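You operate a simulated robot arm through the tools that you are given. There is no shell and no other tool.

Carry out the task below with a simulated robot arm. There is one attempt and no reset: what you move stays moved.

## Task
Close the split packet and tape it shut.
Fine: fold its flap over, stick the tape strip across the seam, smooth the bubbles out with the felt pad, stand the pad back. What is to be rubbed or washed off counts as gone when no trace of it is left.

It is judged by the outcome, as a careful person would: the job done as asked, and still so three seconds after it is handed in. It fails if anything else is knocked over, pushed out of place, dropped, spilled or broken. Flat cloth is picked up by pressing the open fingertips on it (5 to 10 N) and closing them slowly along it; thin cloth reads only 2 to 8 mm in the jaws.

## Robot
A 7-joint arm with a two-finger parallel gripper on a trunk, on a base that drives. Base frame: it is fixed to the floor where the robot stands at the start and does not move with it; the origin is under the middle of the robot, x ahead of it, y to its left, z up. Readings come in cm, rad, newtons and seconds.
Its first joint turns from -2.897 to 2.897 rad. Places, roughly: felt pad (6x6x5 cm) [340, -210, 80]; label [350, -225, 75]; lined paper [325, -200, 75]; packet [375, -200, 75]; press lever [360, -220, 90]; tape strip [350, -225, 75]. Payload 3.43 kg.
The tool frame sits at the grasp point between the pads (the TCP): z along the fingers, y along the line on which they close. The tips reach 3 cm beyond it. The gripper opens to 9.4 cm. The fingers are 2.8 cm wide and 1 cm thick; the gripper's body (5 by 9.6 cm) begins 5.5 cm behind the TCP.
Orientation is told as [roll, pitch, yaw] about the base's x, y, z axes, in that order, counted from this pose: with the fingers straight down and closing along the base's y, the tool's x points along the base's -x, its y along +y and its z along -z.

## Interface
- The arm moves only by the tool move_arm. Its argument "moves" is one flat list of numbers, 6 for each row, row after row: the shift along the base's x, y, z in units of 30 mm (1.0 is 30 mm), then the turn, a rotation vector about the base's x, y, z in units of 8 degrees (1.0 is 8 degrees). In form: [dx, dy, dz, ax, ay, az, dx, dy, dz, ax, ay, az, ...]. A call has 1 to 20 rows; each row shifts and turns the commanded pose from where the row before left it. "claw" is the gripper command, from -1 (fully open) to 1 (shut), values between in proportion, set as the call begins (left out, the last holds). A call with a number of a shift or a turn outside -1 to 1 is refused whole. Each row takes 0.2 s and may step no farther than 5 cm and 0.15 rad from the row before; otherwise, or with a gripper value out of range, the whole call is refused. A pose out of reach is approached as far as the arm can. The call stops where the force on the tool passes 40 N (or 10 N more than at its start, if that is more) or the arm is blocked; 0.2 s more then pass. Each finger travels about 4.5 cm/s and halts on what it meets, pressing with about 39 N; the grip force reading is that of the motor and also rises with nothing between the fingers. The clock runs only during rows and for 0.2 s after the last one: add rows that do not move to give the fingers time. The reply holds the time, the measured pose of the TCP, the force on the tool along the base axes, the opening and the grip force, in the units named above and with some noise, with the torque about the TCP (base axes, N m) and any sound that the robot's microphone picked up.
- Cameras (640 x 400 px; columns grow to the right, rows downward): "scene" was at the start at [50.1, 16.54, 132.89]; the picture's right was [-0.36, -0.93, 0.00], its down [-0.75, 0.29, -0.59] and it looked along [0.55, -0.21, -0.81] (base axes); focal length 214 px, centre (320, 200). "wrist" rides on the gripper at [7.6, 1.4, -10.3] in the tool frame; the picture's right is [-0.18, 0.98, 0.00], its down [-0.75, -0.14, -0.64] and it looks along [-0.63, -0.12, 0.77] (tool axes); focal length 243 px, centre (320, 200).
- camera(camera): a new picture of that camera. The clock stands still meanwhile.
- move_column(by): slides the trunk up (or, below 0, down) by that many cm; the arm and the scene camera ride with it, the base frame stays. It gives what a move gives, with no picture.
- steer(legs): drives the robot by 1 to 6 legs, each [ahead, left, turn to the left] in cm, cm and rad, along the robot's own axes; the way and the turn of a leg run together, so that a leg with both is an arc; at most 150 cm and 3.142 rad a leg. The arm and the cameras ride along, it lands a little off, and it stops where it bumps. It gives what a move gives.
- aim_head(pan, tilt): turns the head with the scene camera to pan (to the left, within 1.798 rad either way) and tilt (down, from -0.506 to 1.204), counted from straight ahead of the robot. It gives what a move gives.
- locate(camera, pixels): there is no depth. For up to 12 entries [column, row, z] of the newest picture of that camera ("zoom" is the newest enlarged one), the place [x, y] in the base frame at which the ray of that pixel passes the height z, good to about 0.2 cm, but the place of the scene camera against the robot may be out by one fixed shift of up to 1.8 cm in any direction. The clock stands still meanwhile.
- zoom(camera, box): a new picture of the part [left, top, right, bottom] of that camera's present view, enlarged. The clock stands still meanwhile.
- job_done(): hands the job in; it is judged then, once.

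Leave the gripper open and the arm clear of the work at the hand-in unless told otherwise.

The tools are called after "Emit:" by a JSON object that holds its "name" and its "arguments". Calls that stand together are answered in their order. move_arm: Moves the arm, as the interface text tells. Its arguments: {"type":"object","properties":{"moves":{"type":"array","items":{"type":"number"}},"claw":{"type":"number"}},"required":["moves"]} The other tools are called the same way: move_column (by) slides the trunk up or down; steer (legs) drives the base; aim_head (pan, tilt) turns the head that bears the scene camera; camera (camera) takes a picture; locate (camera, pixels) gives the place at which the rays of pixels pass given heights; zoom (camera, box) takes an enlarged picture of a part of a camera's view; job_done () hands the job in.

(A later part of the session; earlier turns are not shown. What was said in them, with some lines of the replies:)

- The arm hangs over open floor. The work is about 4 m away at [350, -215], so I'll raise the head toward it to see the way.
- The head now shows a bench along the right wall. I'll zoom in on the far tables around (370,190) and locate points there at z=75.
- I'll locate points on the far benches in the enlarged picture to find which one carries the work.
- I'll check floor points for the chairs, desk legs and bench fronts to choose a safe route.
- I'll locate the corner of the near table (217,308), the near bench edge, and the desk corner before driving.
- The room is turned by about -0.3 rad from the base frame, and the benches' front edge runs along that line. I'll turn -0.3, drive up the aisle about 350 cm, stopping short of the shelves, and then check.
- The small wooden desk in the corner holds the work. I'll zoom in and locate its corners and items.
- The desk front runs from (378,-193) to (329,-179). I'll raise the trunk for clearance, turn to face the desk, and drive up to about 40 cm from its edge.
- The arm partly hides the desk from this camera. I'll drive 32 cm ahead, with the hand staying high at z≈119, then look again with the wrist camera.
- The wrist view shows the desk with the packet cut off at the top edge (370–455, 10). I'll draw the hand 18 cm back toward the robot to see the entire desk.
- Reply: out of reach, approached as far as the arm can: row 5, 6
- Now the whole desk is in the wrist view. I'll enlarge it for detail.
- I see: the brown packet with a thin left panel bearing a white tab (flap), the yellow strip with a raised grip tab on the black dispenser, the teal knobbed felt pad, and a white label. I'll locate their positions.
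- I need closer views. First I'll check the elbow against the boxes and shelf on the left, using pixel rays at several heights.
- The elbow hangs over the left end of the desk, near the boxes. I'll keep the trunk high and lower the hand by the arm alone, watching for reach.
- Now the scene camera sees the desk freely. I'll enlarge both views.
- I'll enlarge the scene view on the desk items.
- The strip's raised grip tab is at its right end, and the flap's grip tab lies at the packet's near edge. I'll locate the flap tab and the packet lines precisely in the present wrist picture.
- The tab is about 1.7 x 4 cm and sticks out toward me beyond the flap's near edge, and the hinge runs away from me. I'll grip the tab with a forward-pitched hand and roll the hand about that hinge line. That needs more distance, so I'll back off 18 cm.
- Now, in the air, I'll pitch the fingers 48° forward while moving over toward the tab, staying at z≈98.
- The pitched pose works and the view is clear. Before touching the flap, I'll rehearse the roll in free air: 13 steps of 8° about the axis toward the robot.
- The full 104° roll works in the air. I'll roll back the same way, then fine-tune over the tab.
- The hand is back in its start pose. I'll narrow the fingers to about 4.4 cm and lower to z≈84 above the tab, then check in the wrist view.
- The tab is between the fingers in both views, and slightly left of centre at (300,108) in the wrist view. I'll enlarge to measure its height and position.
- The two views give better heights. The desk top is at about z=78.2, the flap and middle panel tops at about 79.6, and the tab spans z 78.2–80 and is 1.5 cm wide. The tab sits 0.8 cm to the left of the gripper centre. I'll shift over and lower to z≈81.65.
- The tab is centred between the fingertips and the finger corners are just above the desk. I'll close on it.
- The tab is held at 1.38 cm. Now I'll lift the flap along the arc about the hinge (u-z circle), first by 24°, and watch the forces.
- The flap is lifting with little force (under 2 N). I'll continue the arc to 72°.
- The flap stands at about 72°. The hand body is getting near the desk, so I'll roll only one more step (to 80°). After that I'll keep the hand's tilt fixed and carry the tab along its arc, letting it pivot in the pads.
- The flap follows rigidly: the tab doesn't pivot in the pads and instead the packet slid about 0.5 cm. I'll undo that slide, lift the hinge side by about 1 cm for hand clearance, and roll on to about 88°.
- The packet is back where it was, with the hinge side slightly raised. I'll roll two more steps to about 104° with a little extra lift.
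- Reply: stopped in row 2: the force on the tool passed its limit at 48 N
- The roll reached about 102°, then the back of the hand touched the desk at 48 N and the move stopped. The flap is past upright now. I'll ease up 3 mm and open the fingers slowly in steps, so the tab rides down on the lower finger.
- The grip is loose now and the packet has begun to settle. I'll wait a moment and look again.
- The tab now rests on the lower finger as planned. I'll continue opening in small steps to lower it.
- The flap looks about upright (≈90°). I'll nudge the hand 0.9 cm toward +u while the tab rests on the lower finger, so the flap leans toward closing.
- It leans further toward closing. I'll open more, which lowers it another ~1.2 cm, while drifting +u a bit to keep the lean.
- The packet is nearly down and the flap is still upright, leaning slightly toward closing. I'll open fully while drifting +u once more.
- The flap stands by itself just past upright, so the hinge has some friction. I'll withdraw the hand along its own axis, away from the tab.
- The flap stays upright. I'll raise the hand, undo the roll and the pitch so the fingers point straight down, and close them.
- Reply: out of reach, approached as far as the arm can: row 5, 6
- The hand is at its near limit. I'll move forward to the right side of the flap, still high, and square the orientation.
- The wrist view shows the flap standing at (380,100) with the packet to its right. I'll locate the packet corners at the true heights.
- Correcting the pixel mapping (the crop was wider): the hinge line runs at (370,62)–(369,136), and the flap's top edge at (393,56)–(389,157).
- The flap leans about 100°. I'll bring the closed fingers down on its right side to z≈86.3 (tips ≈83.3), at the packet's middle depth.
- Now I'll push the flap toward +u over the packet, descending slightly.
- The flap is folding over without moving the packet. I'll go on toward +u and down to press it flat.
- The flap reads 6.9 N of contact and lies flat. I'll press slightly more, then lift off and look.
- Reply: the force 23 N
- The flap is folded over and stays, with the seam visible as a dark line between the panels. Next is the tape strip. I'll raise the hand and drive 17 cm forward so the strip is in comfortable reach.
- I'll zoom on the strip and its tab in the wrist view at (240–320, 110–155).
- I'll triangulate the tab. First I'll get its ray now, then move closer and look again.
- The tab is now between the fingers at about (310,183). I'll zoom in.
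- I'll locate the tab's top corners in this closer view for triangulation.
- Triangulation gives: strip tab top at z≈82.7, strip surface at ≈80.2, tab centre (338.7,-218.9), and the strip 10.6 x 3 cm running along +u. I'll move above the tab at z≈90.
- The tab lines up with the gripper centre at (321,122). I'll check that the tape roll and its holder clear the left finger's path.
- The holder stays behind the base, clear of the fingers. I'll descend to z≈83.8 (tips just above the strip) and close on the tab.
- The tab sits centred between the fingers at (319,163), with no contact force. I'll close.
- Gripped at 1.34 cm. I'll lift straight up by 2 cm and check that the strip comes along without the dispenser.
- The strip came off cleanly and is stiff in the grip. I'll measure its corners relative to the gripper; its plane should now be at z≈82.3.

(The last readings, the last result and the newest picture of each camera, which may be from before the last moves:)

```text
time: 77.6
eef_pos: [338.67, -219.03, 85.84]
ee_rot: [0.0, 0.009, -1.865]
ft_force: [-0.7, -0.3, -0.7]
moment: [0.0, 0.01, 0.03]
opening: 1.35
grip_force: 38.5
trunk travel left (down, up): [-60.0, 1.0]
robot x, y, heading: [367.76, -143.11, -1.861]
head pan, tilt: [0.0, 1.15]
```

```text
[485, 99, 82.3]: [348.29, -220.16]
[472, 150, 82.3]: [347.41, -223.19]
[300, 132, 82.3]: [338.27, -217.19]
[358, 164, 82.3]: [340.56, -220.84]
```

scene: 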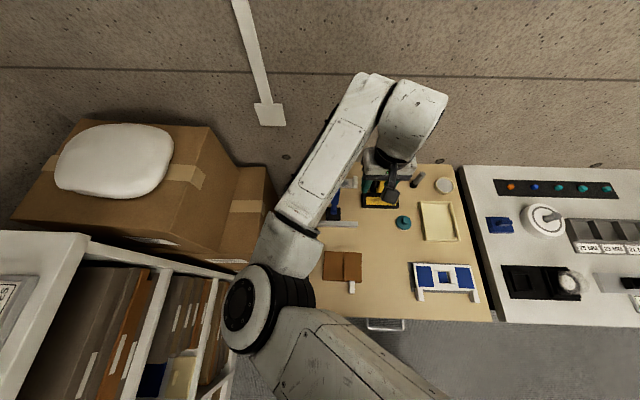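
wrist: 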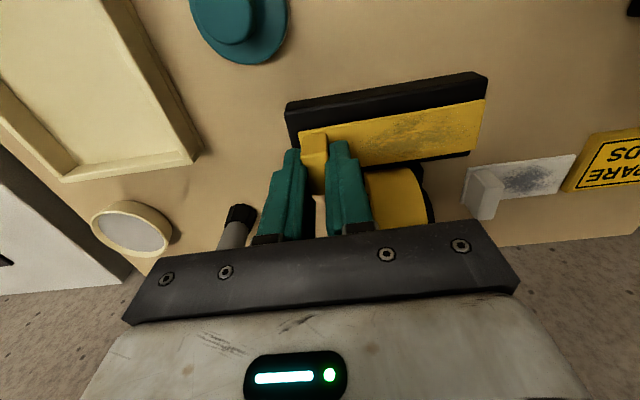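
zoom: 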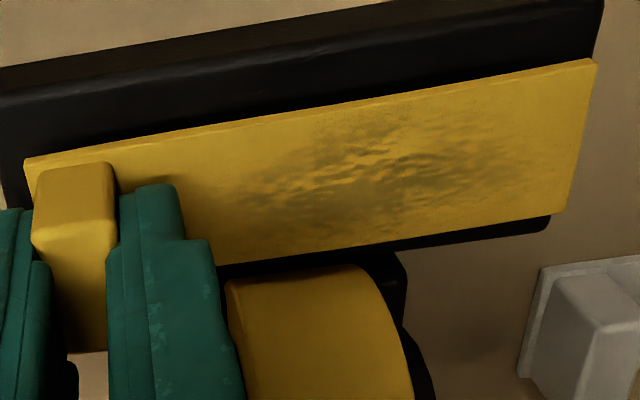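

Offset from TCP to strip centre is about 4.3 cm along +u, aligned with the tool. I'll raise it to z≈95 and carry it straight back toward the robot, clear of the felt pad and lever.

Emit:
{"name": "move_arm", "arguments": {"moves": [0, 0, 1, 0, 0, 0, 0, 0, 1, 0, 0, 0, 0, 0, 1, 0, 0, 0, 0.268, 0.914, 0.2, 0, 0, 0, 0.268, 0.914, 0, 0, 0, 0, 0.268, 0.914, 0, 0, 0, 0, 0.268, 0.914, 0, 0, 0, 0, 0.268, 0.914, 0, 0, 0, 0, 0.268, 0.914, 0, 0, 0, 0, 0.268, 0.914, 0, 0, 0, 0, 0.268, 0.914, 0, 0, 0, 0, 0.268, 0.914, 0, 0, 0, 0]}}

Emit:
{"name": "camera", "arguments": {"camera": "wrist"}}

Emit:
{"name": "camera", "arguments": {"camera": "scene"}}

```text
time: 80.2
eef_pos: [345.89, -194.45, 95.52]
ee_rot: [0.0, 0.009, -1.864]
ft_force: [0.1, -0.3, 0.0]
moment: [0.03, 0.0, -0.03]
opening: 1.34
grip_force: 39.2
trunk travel left (down, up): [-60.0, 1.0]
robot x, y, heading: [367.84, -142.47, -1.857]
head pan, tilt: [0.0, 1.15]
```

```text
taken
```

wrist: 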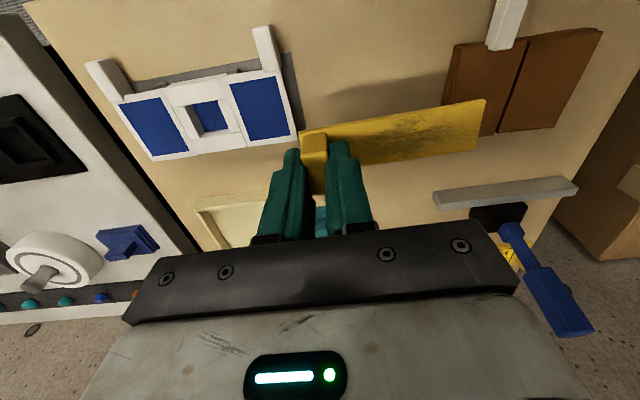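

```text
taken
```

scene: 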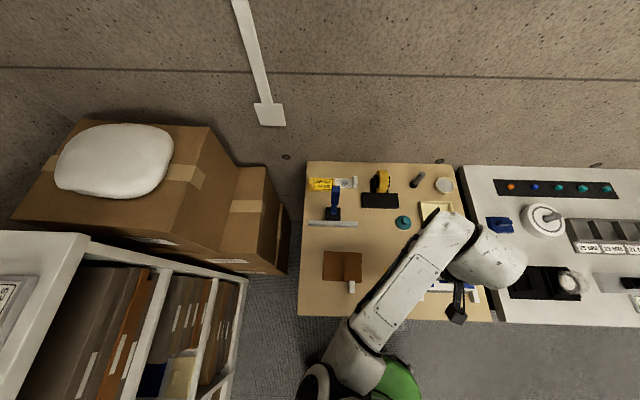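

Now I'll measure the folded packet in the wrist view at (440–605, 30–140).

Emit:
{"name": "zoom", "arguments": {"camera": "wrist", "box": [430, 10, 622, 130]}}

Emit:
{"name": "zoom", "arguments": {"camera": "scene", "box": [310, 240, 374, 280]}}

```text
3.33 times, centred on (526, 70) of wrist
```

zoom: 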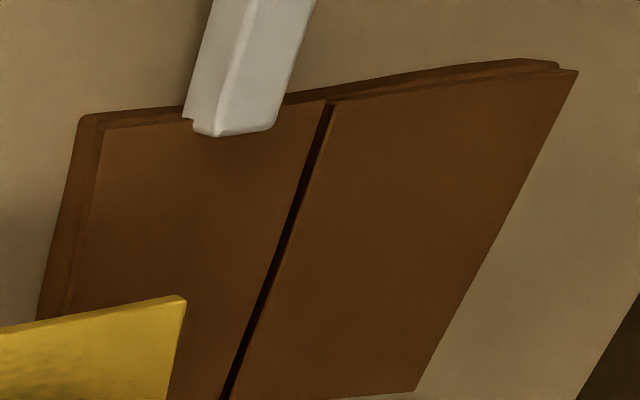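

```text
10.00 times, centred on (342, 260) of scene
```

zoom: 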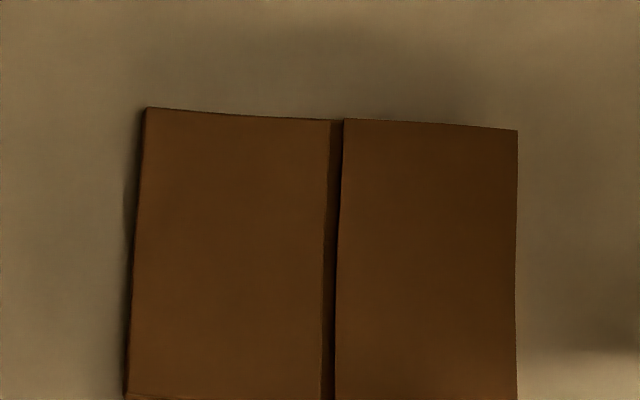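

I'll locate the seam ends and the panel corners at z=80.1.

Emit:
{"name": "locate", "arguments": {"camera": "wrist", "pixels": [[529, 40.9, 80.1], [497.5, 129.4, 80.1], [603.4, 31.6, 80.1], [555.4, 127, 80.1], [460.6, 48.4, 80.1], [450.5, 103, 80.1], [493, 50, 80.1], [511.5, 47.5, 80.1]]}}

Emit:
{"name": "locate", "arguments": {"camera": "zoom", "pixels": [[330, 120, 80.1], [146, 108, 80.1], [518, 130, 80.1], [330, 398, 80.1], [128, 398, 80.1], [516, 398, 80.1]]}}

```text
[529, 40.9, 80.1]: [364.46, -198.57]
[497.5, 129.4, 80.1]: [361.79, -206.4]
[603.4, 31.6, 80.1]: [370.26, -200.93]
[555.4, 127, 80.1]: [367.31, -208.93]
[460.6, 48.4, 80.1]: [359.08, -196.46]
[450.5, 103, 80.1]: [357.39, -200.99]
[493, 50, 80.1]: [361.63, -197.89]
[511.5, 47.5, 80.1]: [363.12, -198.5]
```

```text
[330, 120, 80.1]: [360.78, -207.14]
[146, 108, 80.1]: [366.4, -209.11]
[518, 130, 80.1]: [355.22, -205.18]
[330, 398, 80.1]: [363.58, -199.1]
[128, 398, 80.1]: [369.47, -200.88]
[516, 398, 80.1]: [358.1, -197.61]
```

Packet lines: the seam runs (364.5,-198.6)→(361.7,-206.6) and the packet is yawed about -2.6° from the tool. The seam centre is ≈(363.0,-202.6). I'll move the strip's centre above it, turning -2.6°, and come down to z≈88.

Emit:
{"name": "move_arm", "arguments": {"moves": [0.869, -0.453, 0, 0, 0, -0.066, 0.869, -0.453, 0, 0, 0, -0.066, 0.869, -0.453, 0, 0, 0, -0.066, 0.869, -0.453, 0, 0, 0, -0.066, 0.869, -0.453, 0, 0, 0, -0.066, 0, 0, -1, 0, 0, 0, 0, 0, -1, 0, 0, 0, 0, 0, -0.5, 0, 0, 0]}}

Emit:
{"name": "camera", "arguments": {"camera": "wrist"}}

Emit:
{"name": "zoom", "arguments": {"camera": "scene", "box": [300, 225, 396, 285]}}

```text
time: 82.0
eef_pos: [358.79, -201.2, 87.91]
ee_rot: [-0.003, 0.006, -1.913]
ft_force: [-0.5, -0.3, -1.0]
moment: [-0.01, 0.0, 0.02]
opening: 1.34
grip_force: 39.2
trunk travel left (down, up): [-60.0, 1.0]
robot x, y, heading: [367.92, -143.26, -1.853]
head pan, tilt: [0.0, 1.15]
```

```text
taken
```

wrist: 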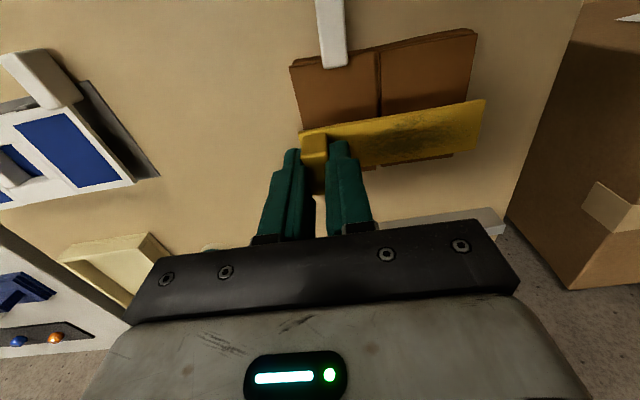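

```text
6.67 times, centred on (348, 255) of scene
```

zoom: 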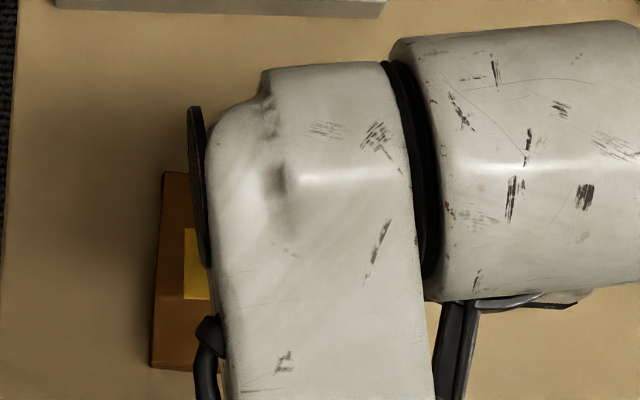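

Alignment looks right. I'll lower to about 0.5 cm above the packet and check again.

Emit:
{"name": "move_arm", "arguments": {"moves": [0, 0, -0.8, 0, 0, 0, 0, 0, -0.4, 0, 0, 0]}}

Emit:
{"name": "camera", "arguments": {"camera": "wrist"}}

Emit:
{"name": "zoom", "arguments": {"camera": "wrist", "box": [270, 40, 510, 190]}}

```text
time: 82.6
eef_pos: [358.89, -201.17, 84.36]
ee_rot: [-0.002, 0.007, -1.912]
ft_force: [0.4, -0.3, 0.1]
moment: [0.03, -0.02, -0.02]
opening: 1.36
grip_force: 38.8
trunk travel left (down, up): [-60.0, 1.0]
robot x, y, heading: [368.09, -143.02, -1.859]
head pan, tilt: [0.0, 1.15]
```

```text
taken
```

wrist: 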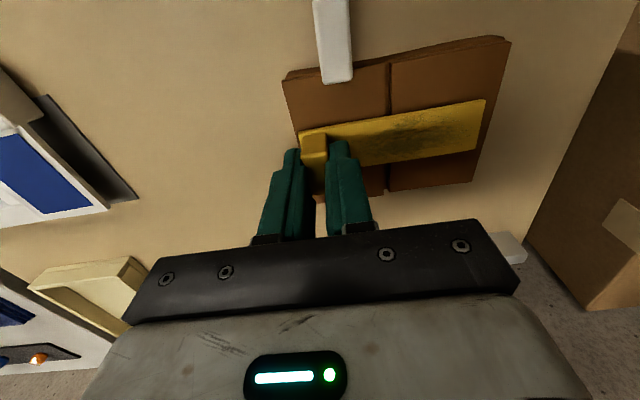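

```text
2.67 times, centred on (390, 115) of wrist
```

zoom: 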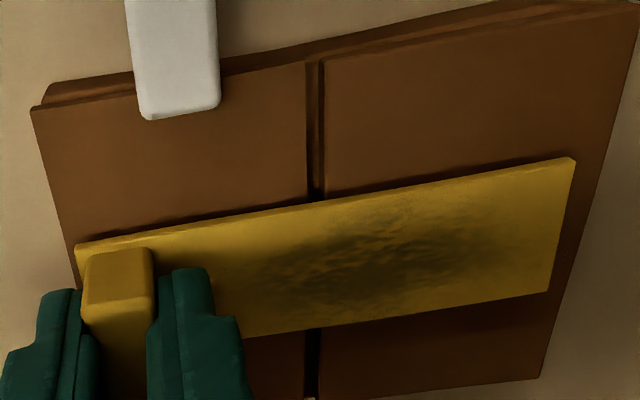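

The strip is parallel and centred across the seam. I'll lower it onto the packet and press lightly.

Emit:
{"name": "move_arm", "arguments": {"moves": [0, 0, -0.1, 0, 0, 0, 0, 0, -0.1, 0, 0, 0, 0, 0, -0.04, 0, 0, 0, 0, 0, -0.04, 0, 0, 0]}}

```text
time: 83.3
eef_pos: [358.91, -201.21, 84.04]
ee_rot: [-0.001, 0.004, -1.911]
ft_force: [1.9, 6.5, 22.6]
moment: [0.41, -0.28, -0.04]
opening: 1.35
grip_force: 39.6
trunk travel left (down, up): [-60.0, 1.0]
robot x, y, heading: [367.73, -142.88, -1.851]
head pan, tilt: [0.0, 1.15]
stopped in row 3: the force on the tool passed its limit at 42 N (the readings are from after the stop); the commanded pose is now the measured one
```

Contact reached (now 23 N). I'll release the tab and lift straight up slowly, then look.

Emit:
{"name": "move_arm", "arguments": {"moves": [0, 0, 0.03, 0, 0, 0, 0, 0, 0, 0, 0, 0, 0, 0, 0, 0, 0, 0], "claw": 0.35}}

Emit:
{"name": "camera", "arguments": {"camera": "wrist"}}

```text
time: 84.1
eef_pos: [358.92, -201.29, 84.2]
ee_rot: [-0.002, 0.006, -1.912]
ft_force: [-0.4, 0.2, -0.6]
moment: [0.02, 0.02, -0.02]
opening: 3.04
grip_force: 0.3
trunk travel left (down, up): [-60.0, 1.0]
robot x, y, heading: [368.16, -142.82, -1.858]
head pan, tilt: [0.0, 1.15]
```

```text
taken
```

wrist: 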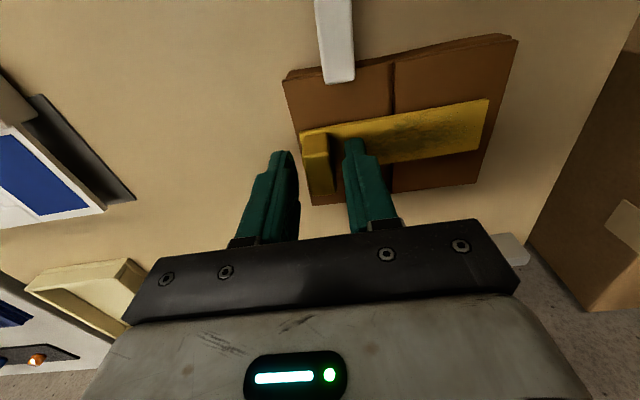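

The strip stayed on the packet. I'll rise and look at it from above.

Emit:
{"name": "move_arm", "arguments": {"moves": [0, 0, 0.5, 0, 0, 0, 0, 0, 1, 0, 0, 0, 0, 0, 1, 0, 0, 0, -0.3, 0.5, 1, 0, 0, 0.11, -0.5, 0.5, 0.5, 0, 0, 0.11, 0, 0, 0, 0, 0, 0.11]}}

Emit:
{"name": "camera", "arguments": {"camera": "wrist"}}

Emit:
{"name": "zoom", "arguments": {"camera": "wrist", "box": [310, 20, 502, 140]}}

```text
time: 85.5
eef_pos: [356.33, -198.27, 96.01]
ee_rot: [0.0, 0.006, -1.864]
ft_force: [0.8, -0.6, 0.2]
moment: [0.0, 0.01, 0.02]
opening: 3.07
grip_force: 0.0
trunk travel left (down, up): [-60.0, 1.0]
robot x, y, heading: [367.79, -142.85, -1.852]
head pan, tilt: [0.0, 1.15]
```

```text
taken
```

wrist: 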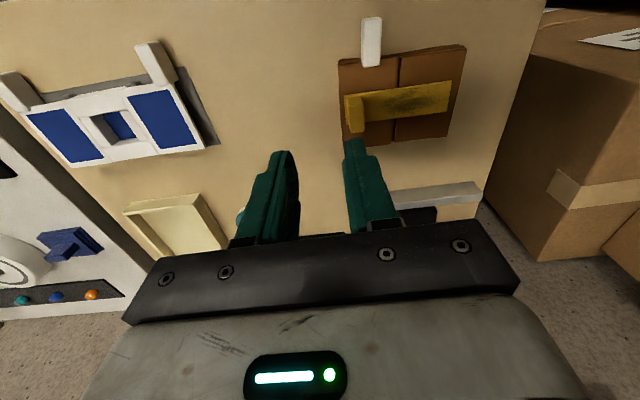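

```text
3.33 times, centred on (406, 80) of wrist
```

zoom: 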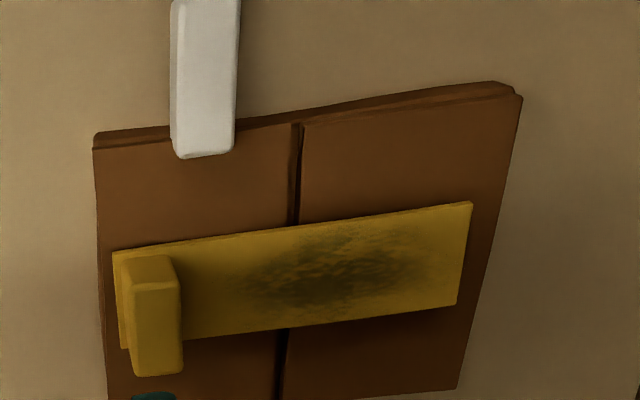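

The strip lies across the seam with the bubble patch at its centre. Next is the felt pad. I'll open the fingers to about 5.2 cm and move toward the pad to measure it.

Emit:
{"name": "move_arm", "arguments": {"moves": [-0.8, -0.2, 0, 0, 0, 0, -0.8, -0.2, 0, 0, 0, 0, -0.8, -0.2, 0, 0, 0, 0, -0.8, -0.2, 0, 0, 0, 0], "claw": -0.1}}

Emit:
{"name": "camera", "arguments": {"camera": "wrist"}}

```text
time: 86.5
eef_pos: [346.84, -200.43, 95.92]
ee_rot: [-0.001, 0.006, -1.865]
ft_force: [0.2, 0.2, -0.1]
moment: [0.01, -0.01, 0.01]
opening: 5.17
grip_force: 0.1
trunk travel left (down, up): [-60.0, 1.0]
robot x, y, heading: [367.67, -142.97, -1.853]
head pan, tilt: [0.0, 1.15]
```

```text
taken
```

wrist: 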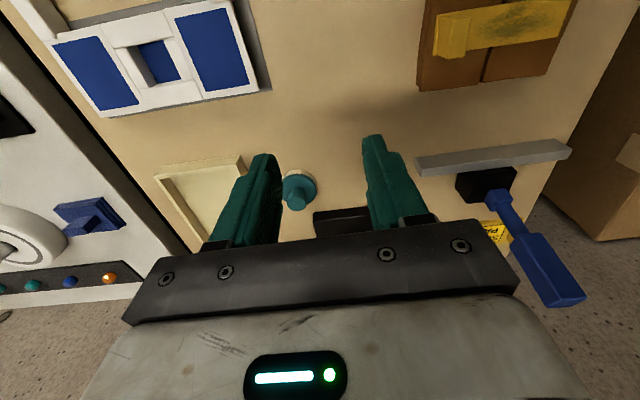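

The pad shows at (300,188). I'll locate it, using the disc and knob at assumed heights.

Emit:
{"name": "locate", "arguments": {"camera": "wrist", "pixels": [[300, 188, 80.5], [295, 200, 83], [300, 188, 79.5]]}}

Emit:
{"name": "zoom", "arguments": {"camera": "wrist", "box": [260, 150, 356, 210]}}

```text
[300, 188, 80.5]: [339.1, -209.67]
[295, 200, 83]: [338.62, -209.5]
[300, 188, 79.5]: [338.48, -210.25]
```

```text
6.67 times, centred on (308, 180) of wrist
```

zoom: 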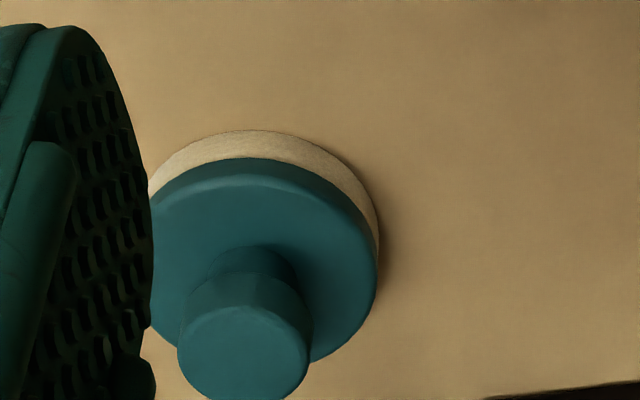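

The pad is a felt disc with a knob cap about 2.2 cm wide. I'll move above it at z≈92.

Emit:
{"name": "move_arm", "arguments": {"moves": [-0.68, -0.79, 0, 0, 0, 0, -0.68, -0.79, 0, 0, 0, 0, -0.68, -0.79, -0.3, 0, 0, 0, -0.68, -0.79, -0.8, 0, 0, 0]}}

Emit:
{"name": "camera", "arguments": {"camera": "wrist"}}

Emit:
{"name": "zoom", "arguments": {"camera": "wrist", "box": [260, 80, 388, 160]}}

```text
time: 87.5
eef_pos: [338.72, -210.31, 92.61]
ee_rot: [-0.002, 0.002, -1.864]
ft_force: [0.3, -1.0, -0.5]
moment: [0.01, 0.01, -0.01]
opening: 5.17
grip_force: 0.0
trunk travel left (down, up): [-60.0, 1.0]
robot x, y, heading: [367.75, -142.82, -1.855]
head pan, tilt: [0.0, 1.15]
```

```text
taken
```

wrist: 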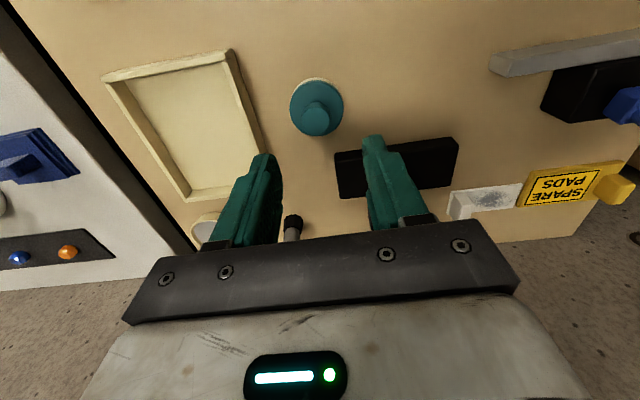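

```text
5.00 times, centred on (324, 120) of wrist
```

zoom: 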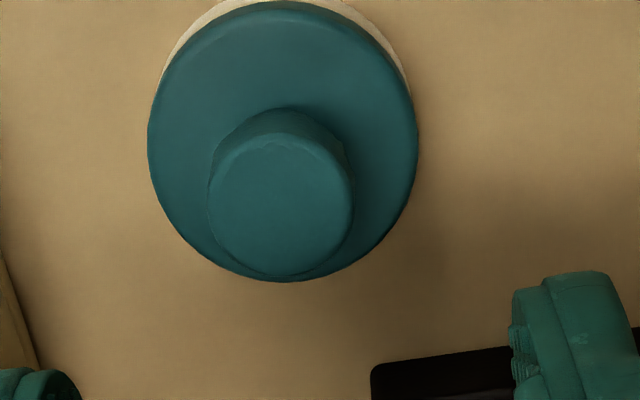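

The knob centre is at (316,120.6) against an expected (320,118), so I'll shift -0.35 cm in u and +0.2 cm forward and descend to z≈84.5 around the knob.

Emit:
{"name": "move_arm", "arguments": {"moves": [-0.13, -0.03, -0.7, 0, 0, 0, 0, 0, -1, 0, 0, 0, 0, 0, -0.5, 0, 0, 0]}}

Emit:
{"name": "camera", "arguments": {"camera": "wrist"}}

Emit:
{"name": "zoom", "arguments": {"camera": "wrist", "box": [230, 90, 422, 210]}}

```text
time: 88.3
eef_pos: [338.39, -210.29, 86.12]
ee_rot: [0.0, 0.005, -1.865]
ft_force: [0.6, 0.0, -0.5]
moment: [0.01, 0.0, -0.02]
opening: 5.16
grip_force: 0.1
trunk travel left (down, up): [-60.0, 1.0]
robot x, y, heading: [367.74, -142.78, -1.855]
head pan, tilt: [0.0, 1.15]
```

```text
taken
```

wrist: 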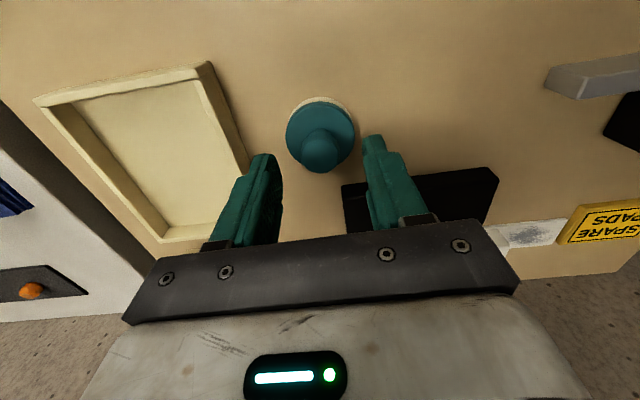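

```text
3.33 times, centred on (326, 150) of wrist
```

zoom: 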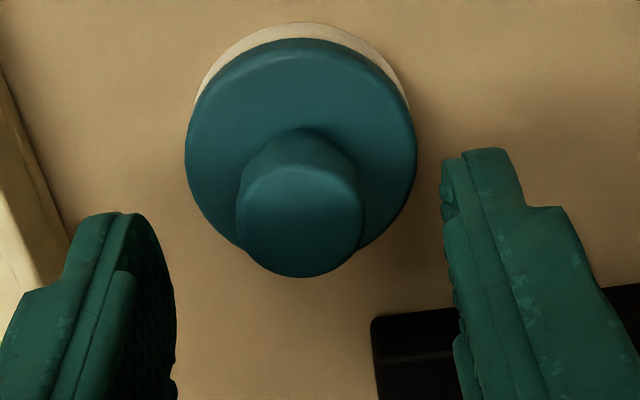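

The knob is centred at (320,156), as expected. I'll lower 1.7 cm and close on it.

Emit:
{"name": "move_arm", "arguments": {"moves": [0, 0, -0.4, 0, 0, 0, 0, 0, -0.17, 0, 0, 0]}}

Emit:
{"name": "move_arm", "arguments": {"moves": [0, 0, 0, 0, 0, 0, 0, 0, 0, 0, 0, 0, 0, 0, 0, 0, 0, 0], "claw": 1}}

Emit:
{"name": "camera", "arguments": {"camera": "wrist"}}

```text
time: 88.9
eef_pos: [338.36, -210.31, 84.3]
ee_rot: [-0.001, 0.005, -1.865]
ft_force: [0.5, -0.2, -0.1]
moment: [0.01, 0.0, 0.0]
opening: 5.16
grip_force: 0.1
trunk travel left (down, up): [-60.0, 1.0]
robot x, y, heading: [367.88, -142.98, -1.857]
head pan, tilt: [0.0, 1.15]
```

```text
time: 89.7
eef_pos: [338.33, -210.23, 84.4]
ee_rot: [-0.001, 0.005, -1.867]
ft_force: [0.0, -0.2, -0.3]
moment: [0.02, 0.01, 0.02]
opening: 2.45
grip_force: 38.5
trunk travel left (down, up): [-60.0, 1.0]
robot x, y, heading: [367.96, -142.89, -1.853]
head pan, tilt: [0.0, 1.15]
```

```text
taken
```

wrist: 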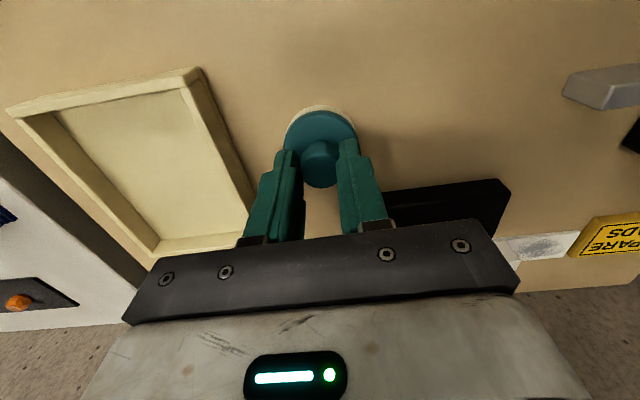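

The pad is held (opening 2.45), and its home is TCP (338.35,-210.28,84.35). I'll lift it and carry it over the strip's middle.

Emit:
{"name": "move_arm", "arguments": {"moves": [0, 0, 0.3, 0, 0, 0, 0, 0, 1, 0, 0, 0, 0, 0, 1, 0, 0, 0, 0, 0, 1, 0, 0, 0, 0, 0, 0.6, 0, 0, 0, 0.97, 0.262, 0, 0, 0, 0, 0.97, 0.262, 0, 0, 0, 0, 0.97, 0.262, 0, 0, 0, 0, 0.97, 0.262, 0, 0, 0, 0, 0.97, 0.262, 0, 0, 0, 0, 0.97, 0.262, 0, 0, 0, 0, 0.97, 0.262, 0, 0, 0, 0, 0.97, 0.262, 0, 0, 0, 0, 0.97, 0.262, 0, 0, 0, 0]}}

Emit:
{"name": "camera", "arguments": {"camera": "wrist"}}

```text
time: 92.7
eef_pos: [364.54, -203.03, 96.18]
ee_rot: [-0.002, 0.005, -1.867]
ft_force: [-0.5, -0.3, -0.5]
moment: [0.02, -0.02, 0.01]
opening: 2.47
grip_force: 39.2
trunk travel left (down, up): [-60.0, 1.0]
robot x, y, heading: [367.9, -142.69, -1.855]
head pan, tilt: [0.0, 1.15]
```

```text
taken
```

wrist: 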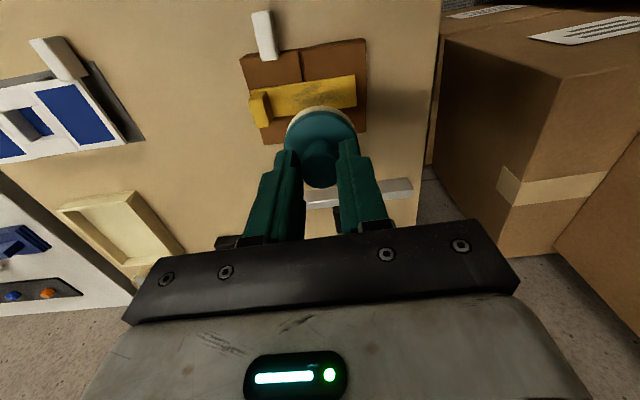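

I'll verify the strip's corners from here before pressing.

Emit:
{"name": "zoom", "arguments": {"camera": "wrist", "box": [220, 40, 380, 140]}}

Emit:
{"name": "locate", "arguments": {"camera": "wrist", "pixels": [[249, 90, 80.4], [355, 75, 80.4], [357, 107, 80.4], [268, 112, 80.4], [260, 99, 83]]}}

```text
4.00 times, centred on (300, 90) of wrist
```

zoom: 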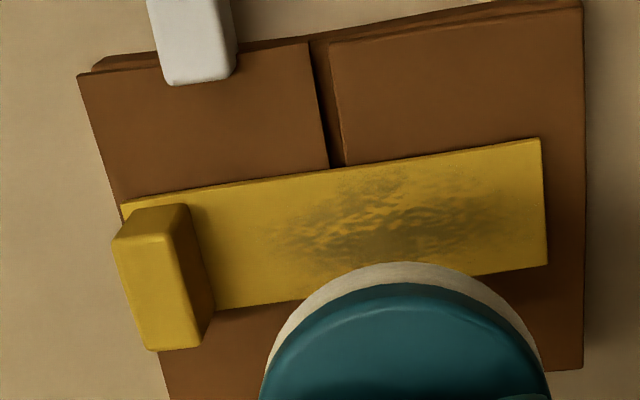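

```text
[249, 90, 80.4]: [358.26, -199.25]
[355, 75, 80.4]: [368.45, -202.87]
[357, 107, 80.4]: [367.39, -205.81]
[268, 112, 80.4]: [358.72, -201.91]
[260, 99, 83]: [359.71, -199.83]
```

The strip centre is confirmed at (362.9,-202.5), with bubbles around (364.6,-203). I'll lower the pad toward contact (≈z 86.7), slowly at the end.

Emit:
{"name": "move_arm", "arguments": {"moves": [0, 0, -1, 0, 0, 0, 0, 0, -1, 0, 0, 0, 0, 0, -0.9, 0, 0, 0]}}

Emit:
{"name": "move_arm", "arguments": {"moves": [0, 0, -0.05, 0, 0, 0, 0, 0, -0.05, 0, 0, 0, 0, 0, -0.05, 0, 0, 0]}}

```text
time: 93.5
eef_pos: [364.63, -203.19, 87.33]
ee_rot: [-0.002, 0.003, -1.866]
ft_force: [-1.5, 1.0, -0.4]
moment: [0.0, -0.01, 0.02]
opening: 2.42
grip_force: 39.5
trunk travel left (down, up): [-60.0, 1.0]
robot x, y, heading: [367.81, -142.97, -1.86]
head pan, tilt: [0.0, 1.15]
```

```text
time: 94.3
eef_pos: [364.57, -203.03, 87.15]
ee_rot: [-0.003, 0.001, -1.867]
ft_force: [3.3, 0.8, 36.9]
moment: [0.11, 0.12, 0.03]
opening: 2.44
grip_force: 38.8
trunk travel left (down, up): [-60.0, 1.0]
robot x, y, heading: [368.17, -142.87, -1.85]
head pan, tilt: [0.0, 1.15]
```

The pad pressed a bit hard (37 N). I'll ease off by 1.8 mm to about 12 N.

Emit:
{"name": "move_arm", "arguments": {"moves": [0, 0, 0.06, 0, 0, 0]}}

```text
time: 94.7
eef_pos: [364.53, -203.22, 87.08]
ee_rot: [0.0, 0.005, -1.866]
ft_force: [0.9, -5.2, 20.6]
moment: [-0.3, 0.05, 0.02]
opening: 2.41
grip_force: 39.6
trunk travel left (down, up): [-60.0, 1.0]
robot x, y, heading: [367.66, -143.02, -1.86]
head pan, tilt: [0.0, 1.15]
```

Still 20 N. I'll ease slightly more and make a first gentle stroke along the strip (±2 cm), watching the force.

Emit:
{"name": "move_arm", "arguments": {"moves": [0, 0, 0.02, 0, 0, 0, 0.157, -0.055, 0, 0, 0, 0, 0.157, -0.055, 0, 0, 0, 0, 0.157, -0.055, 0, 0, 0, 0, 0.157, -0.055, 0, 0, 0, 0]}}

Emit:
{"name": "camera", "arguments": {"camera": "wrist"}}

```text
time: 95.9
eef_pos: [366.42, -203.69, 87.26]
ee_rot: [-0.003, 0.005, -1.865]
ft_force: [-3.2, 1.5, 4.5]
moment: [0.01, 0.16, 0.0]
opening: 2.44
grip_force: 39.0
trunk travel left (down, up): [-60.0, 1.0]
robot x, y, heading: [367.84, -142.71, -1.857]
head pan, tilt: [0.0, 1.15]
```

```text
taken
```

wrist: 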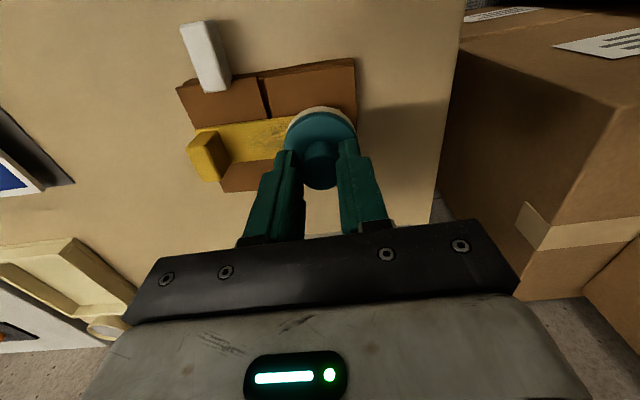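

Force is gentle (4.5 N) and the packet hasn't moved. I'll stroke back toward the tab end (stopping 4 cm short of it), then forward again, pressing slightly more.

Emit:
{"name": "move_arm", "arguments": {"moves": [-0.157, 0.055, -0.02, 0, 0, 0, -0.157, 0.055, 0, 0, 0, 0, -0.157, 0.055, 0, 0, 0, 0, -0.157, 0.055, 0, 0, 0, 0, -0.157, 0.055, 0, 0, 0, 0, -0.157, 0.055, 0, 0, 0, 0, -0.157, 0.055, 0, 0, 0, 0]}}

Emit:
{"name": "camera", "arguments": {"camera": "wrist"}}

Emit:
{"name": "zoom", "arguments": {"camera": "wrist", "box": [220, 60, 460, 210]}}

```text
time: 97.5
eef_pos: [363.18, -202.59, 87.05]
ee_rot: [-0.001, 0.006, -1.866]
ft_force: [2.2, -0.7, 8.6]
moment: [-0.1, -0.14, 0.04]
opening: 2.45
grip_force: 38.9
trunk travel left (down, up): [-60.0, 1.0]
robot x, y, heading: [367.73, -143.02, -1.855]
head pan, tilt: [0.0, 1.15]
```

```text
taken
```

wrist: 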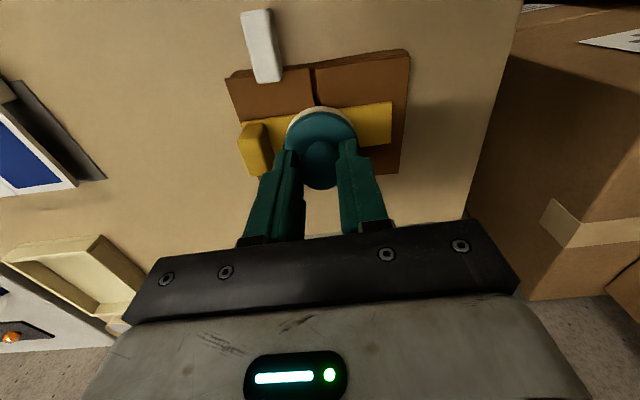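

```text
2.67 times, centred on (340, 135) of wrist
```

zoom: 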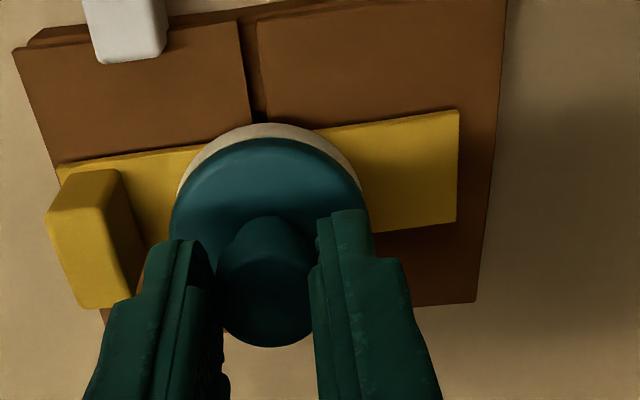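

The part already rubbed looks clean. I'll do one more full pass out and back with the same light pressure.

Emit:
{"name": "move_arm", "arguments": {"moves": [-0.08, 0.028, 0, 0, 0, 0, 0.157, -0.055, 0, 0, 0, 0, 0.157, -0.055, 0, 0, 0, 0, 0.157, -0.055, 0, 0, 0, 0, 0.157, -0.055, 0, 0, 0, 0, 0.157, -0.055, 0, 0, 0, 0, 0.157, -0.055, 0, 0, 0, 0, 0.157, -0.055, 0, 0, 0, 0, 0.157, -0.055, 0, 0, 0, 0]}}

Emit:
{"name": "camera", "arguments": {"camera": "wrist"}}

Emit:
{"name": "zoom", "arguments": {"camera": "wrist", "box": [160, 60, 400, 210]}}

```text
time: 99.5
eef_pos: [366.59, -203.85, 87.02]
ee_rot: [-0.003, 0.007, -1.865]
ft_force: [-3.7, 1.2, 9.6]
moment: [0.08, 0.27, 0.01]
opening: 2.48
grip_force: 39.0
trunk travel left (down, up): [-60.0, 1.0]
robot x, y, heading: [367.87, -143.37, -1.858]
head pan, tilt: [0.0, 1.15]
```

```text
taken
```

wrist: 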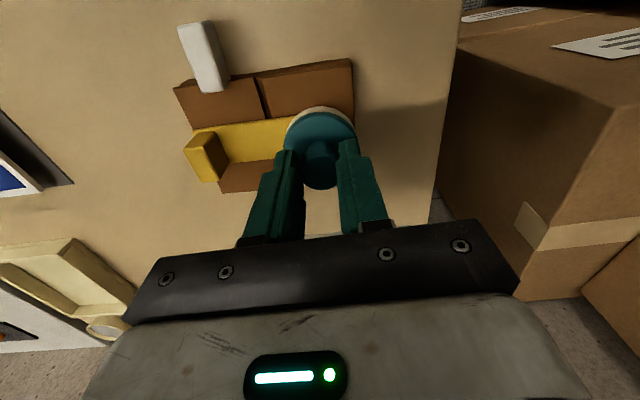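

```text
2.67 times, centred on (280, 135) of wrist
```

zoom: 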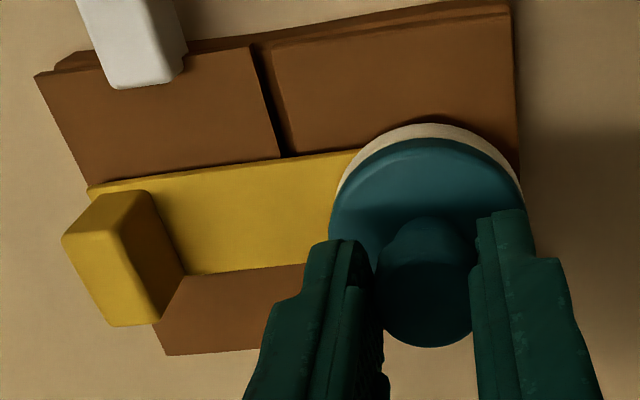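

The left part is also clean. I'll do a return stroke, then lift the pad straight up and inspect the whole strip.

Emit:
{"name": "move_arm", "arguments": {"moves": [-0.157, 0.055, 0, 0, 0, 0, -0.157, 0.055, 0, 0, 0, 0, -0.157, 0.055, 0, 0, 0, 0, -0.157, 0.055, 0, 0, 0, 0, -0.157, 0.055, 0, 0, 0, 0, -0.157, 0.055, 0, 0, 0, 0]}}

Emit:
{"name": "move_arm", "arguments": {"moves": [0, 0, 0.15, 0, 0, 0, 0, 0, 0.5, 0, 0, 0, 0, 0, 1, 0, 0, 0, 0, 0, 1, 0, 0, 0, 0, 0, 0.5, 0, 0, 0]}}

Emit:
{"name": "camera", "arguments": {"camera": "wrist"}}

Emit:
{"name": "zoom", "arguments": {"camera": "wrist", "box": [230, 40, 422, 160]}}

```text
time: 100.9
eef_pos: [363.76, -202.82, 87.19]
ee_rot: [-0.002, 0.005, -1.866]
ft_force: [1.0, -1.0, 3.5]
moment: [-0.04, -0.01, 0.02]
opening: 2.45
grip_force: 38.9
trunk travel left (down, up): [-60.0, 1.0]
robot x, y, heading: [368.0, -142.91, -1.855]
head pan, tilt: [0.0, 1.15]
```

```text
time: 102.1
eef_pos: [363.73, -202.85, 96.59]
ee_rot: [-0.001, 0.006, -1.865]
ft_force: [-0.2, -0.3, 0.0]
moment: [0.01, -0.05, 0.0]
opening: 2.44
grip_force: 39.4
trunk travel left (down, up): [-60.0, 1.0]
robot x, y, heading: [367.78, -142.74, -1.858]
head pan, tilt: [0.0, 1.15]
```

```text
taken
```

wrist: 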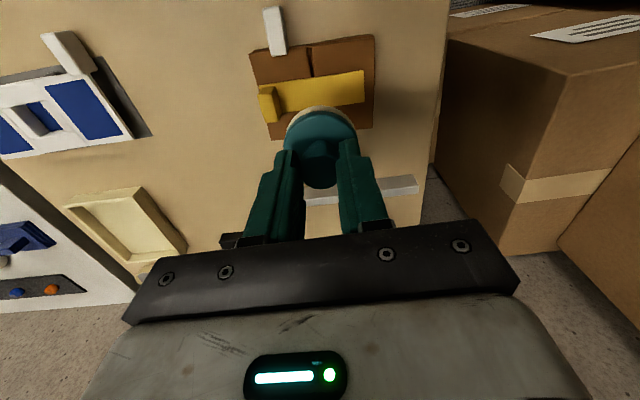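

```text
3.33 times, centred on (326, 100) of wrist
```

zoom: 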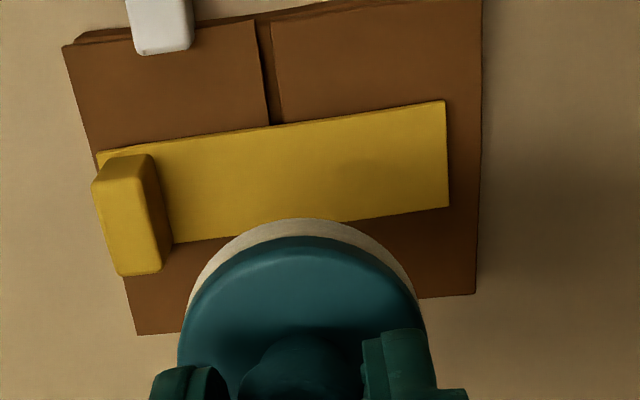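

The strip looks smooth. I'll zoom closer to be sure that no trace is left.

Emit:
{"name": "zoom", "arguments": {"camera": "wrist", "box": [252, 65, 372, 115]}}

```text
5.33 times, centred on (312, 90) of wrist
```

zoom: 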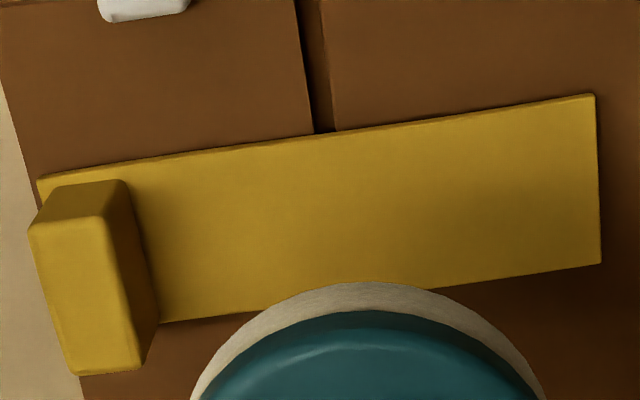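

No bubbles remain. I'll carry the pad back above its home spot (338.35,-210.28).

Emit:
{"name": "move_arm", "arguments": {"moves": [-0.94, -0.275, 0, 0, 0, 0, -0.94, -0.275, 0, 0, 0, 0, -0.94, -0.275, 0, 0, 0, 0, -0.94, -0.275, 0, 0, 0, 0, -0.94, -0.275, 0, 0, 0, 0, -0.94, -0.275, 0, 0, 0, 0, -0.94, -0.275, 0, 0, 0, 0, -0.94, -0.275, 0, 0, 0, 0, -0.94, -0.275, 0, 0, 0, 0, 0, 0, -1, 0, 0, 0, 0, 0, -1, 0, 0, 0, 0, 0, -1, 0, 0, 0]}}

Emit:
{"name": "camera", "arguments": {"camera": "wrist"}}

```text
time: 104.7
eef_pos: [338.39, -210.35, 87.6]
ee_rot: [0.0, 0.005, -1.864]
ft_force: [0.1, -0.8, -0.1]
moment: [0.01, -0.03, 0.01]
opening: 2.44
grip_force: 39.4
trunk travel left (down, up): [-60.0, 1.0]
robot x, y, heading: [367.83, -143.08, -1.858]
head pan, tilt: [0.0, 1.15]
```

```text
taken
```

wrist: 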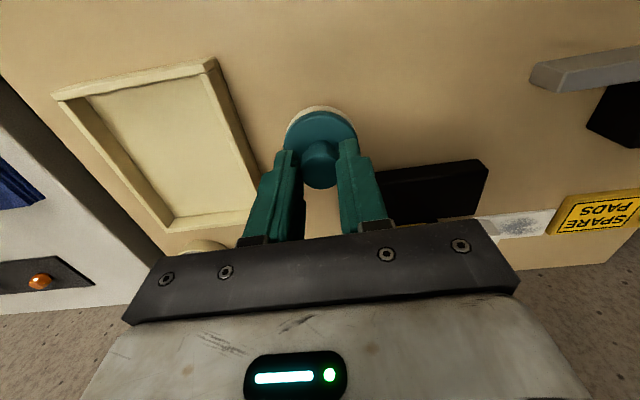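

I'm above home. I'll lower it gently to the desk.

Emit:
{"name": "move_arm", "arguments": {"moves": [0, 0, -0.5, 0, 0, 0, 0, 0, -0.4, 0, 0, 0, 0, 0, -0.1, 0, 0, 0, 0, 0, -0.06, 0, 0, 0, 0, 0, -0.03, 0, 0, 0]}}

```text
time: 105.9
eef_pos: [338.43, -210.21, 84.28]
ee_rot: [-0.002, 0.004, -1.864]
ft_force: [0.4, 0.3, -0.3]
moment: [-0.01, -0.02, 0.01]
opening: 2.46
grip_force: 38.8
trunk travel left (down, up): [-60.0, 1.0]
robot x, y, heading: [367.88, -143.29, -1.851]
head pan, tilt: [0.0, 1.15]
```

No contact yet; the pad probably slid up slightly in the grip while pressing. I'll continue down in 1 mm steps.

Emit:
{"name": "move_arm", "arguments": {"moves": [0, 0, -0.033, 0, 0, 0, 0, 0, 0, 0, 0, 0]}}

Emit:
{"name": "move_arm", "arguments": {"moves": [0, 0, -0.033, 0, 0, 0, 0, 0, 0, 0, 0, 0]}}

```text
time: 106.5
eef_pos: [338.44, -210.16, 84.36]
ee_rot: [-0.001, 0.004, -1.867]
ft_force: [1.0, 2.2, 12.1]
moment: [-0.13, -0.18, 0.01]
opening: 2.44
grip_force: 39.4
trunk travel left (down, up): [-60.0, 1.0]
robot x, y, heading: [367.9, -142.99, -1.861]
head pan, tilt: [0.0, 1.15]
```

```text
time: 107.1
eef_pos: [338.32, -210.4, 84.18]
ee_rot: [-0.003, 0.001, -1.865]
ft_force: [1.5, 1.7, 27.7]
moment: [-0.12, -0.19, 0.0]
opening: 2.43
grip_force: 39.1
trunk travel left (down, up): [-60.0, 1.0]
robot x, y, heading: [367.72, -143.12, -1.859]
head pan, tilt: [0.0, 1.15]
```

The pad is on the desk (28 N). I'll ease 1.5 mm up and open the fingers.

Emit:
{"name": "move_arm", "arguments": {"moves": [0, 0, 0.05, 0, 0, 0, 0, 0, 0, 0, 0, 0]}}

Emit:
{"name": "move_arm", "arguments": {"moves": [0, 0, 0, 0, 0, 0, 0, 0, 0, 0, 0, 0, 0, 0, 0, 0, 0, 0], "claw": -0.1}}

Emit:
{"name": "move_arm", "arguments": {"moves": [0, 0, 0.5, 0, 0, 0, 0, 0, 1, 0, 0, 0, 0, 0, 1, 0, 0, 0, 0, 0, 1, 0, 0, 0]}}

Emit:
{"name": "camera", "arguments": {"camera": "wrist"}}

```text
time: 107.7
eef_pos: [338.44, -210.21, 84.26]
ee_rot: [-0.003, 0.003, -1.865]
ft_force: [-1.0, -1.9, 14.4]
moment: [-0.33, 0.08, 0.01]
opening: 2.46
grip_force: 39.4
trunk travel left (down, up): [-60.0, 1.0]
robot x, y, heading: [367.75, -142.99, -1.862]
head pan, tilt: [0.0, 1.15]
```

```text
time: 108.5
eef_pos: [338.46, -210.34, 84.22]
ee_rot: [-0.002, 0.005, -1.866]
ft_force: [0.7, 0.1, -0.2]
moment: [-0.01, 0.03, 0.0]
opening: 5.17
grip_force: 0.1
trunk travel left (down, up): [-60.0, 1.0]
robot x, y, heading: [368.06, -142.81, -1.859]
head pan, tilt: [0.0, 1.15]
```

```text
time: 109.5
eef_pos: [338.29, -210.22, 94.82]
ee_rot: [-0.003, 0.004, -1.865]
ft_force: [0.3, 0.1, 0.6]
moment: [0.0, 0.0, -0.05]
opening: 5.18
grip_force: 0.0
trunk travel left (down, up): [-60.0, 1.0]
robot x, y, heading: [367.98, -142.93, -1.863]
head pan, tilt: [0.0, 1.15]
```

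```text
taken
```

wrist: 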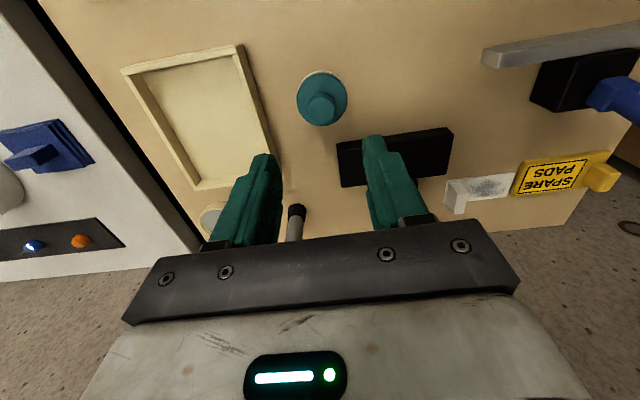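

The pad stands back upright at its spot. I'll raise the hand clear, draw it back, open it fully, and check the whole desk.

Emit:
{"name": "move_arm", "arguments": {"moves": [0, 0, 1, 0, 0, 0, 0, 0, 1, 0, 0, 0, 0.27, 0.92, 1, 0, 0, 0, 0.27, 0.92, 0, 0, 0, 0, 0.27, 0.92, 0, 0, 0, 0, 0.27, 0.92, 0, 0, 0, 0, 0.27, 0.92, 0, 0, 0, 0], "claw": -1}}

Emit:
{"name": "camera", "arguments": {"camera": "wrist"}}

Emit:
{"name": "zoom", "arguments": {"camera": "scene", "box": [290, 155, 482, 275]}}

```text
time: 111.1
eef_pos: [342.51, -196.47, 103.72]
ee_rot: [-0.002, 0.005, -1.866]
ft_force: [0.0, 0.3, 0.2]
moment: [-0.01, 0.01, 0.0]
opening: 9.42
grip_force: 0.1
trunk travel left (down, up): [-60.0, 1.0]
robot x, y, heading: [368.16, -143.15, -1.856]
head pan, tilt: [0.0, 1.15]
```

```text
taken
```

wrist: 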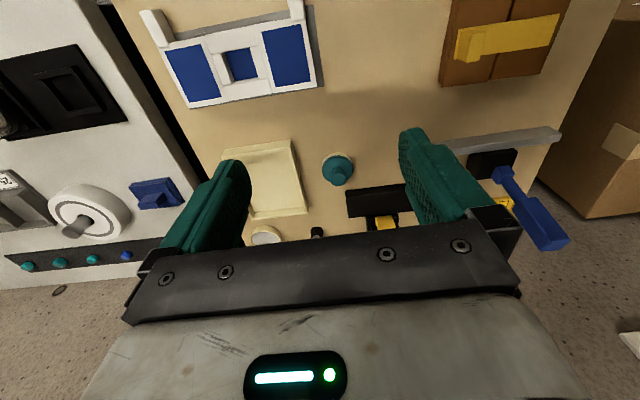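

```text
3.33 times, centred on (386, 215) of scene
```

zoom: 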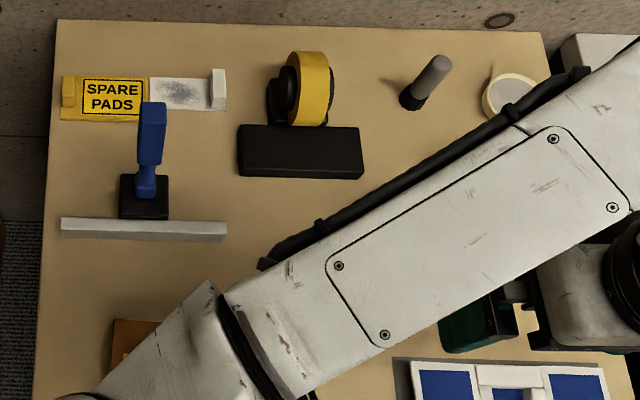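

Everything else on the desk is in place. A close look at the packet will confirm the fold and the strip.

Emit:
{"name": "zoom", "arguments": {"camera": "wrist", "box": [430, 0, 574, 90]}}

```text
4.44 times, centred on (502, 45) of wrist
```

zoom: 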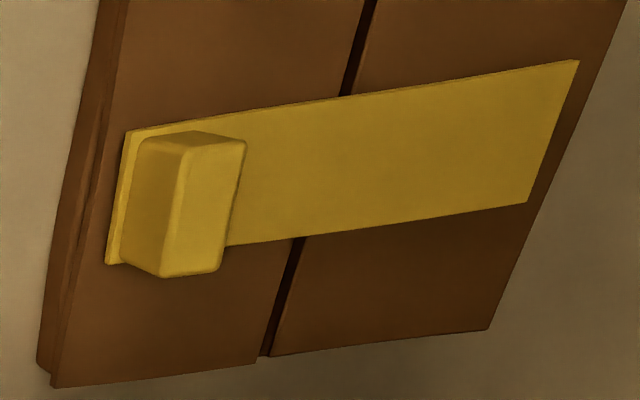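

The flap is folded, the strip lies flat across the seam with no bubbles, the pad stands at its home spot, the gripper is open and the arm is clear. I'm handing in.

Emit:
{"name": "job_done", "arguments": {}}

```text
The job is handed in.
```

The packet is closed and taped, and I've handed the job in. I don't have the judge's result.

- **Flap:** it is folded over and lies flat. I pressed it down with the closed fingers.
- **Tape strip:** it sits centred across the seam, parallel to the packet and pressed on. Its yellow grip tab is still on the right end, over the flap.
- **Bubbles:** gone after several light passes with the felt pad. A close-up showed no trace left.
- **Felt pad:** it stands upright where it was, to within about 2 mm by the arm's reading.
- **Packet position:** it slid a little while I folded the flap and now sits turned about 3 degrees from where it started.
- **Hand on the desk:** the back of the hand touched the desk once during the fold, at 48 N. Nothing moved or was damaged that I could see.

Nothing else on the desk looked moved in the last pictures. The arm ended raised clear of the work with the gripper open.
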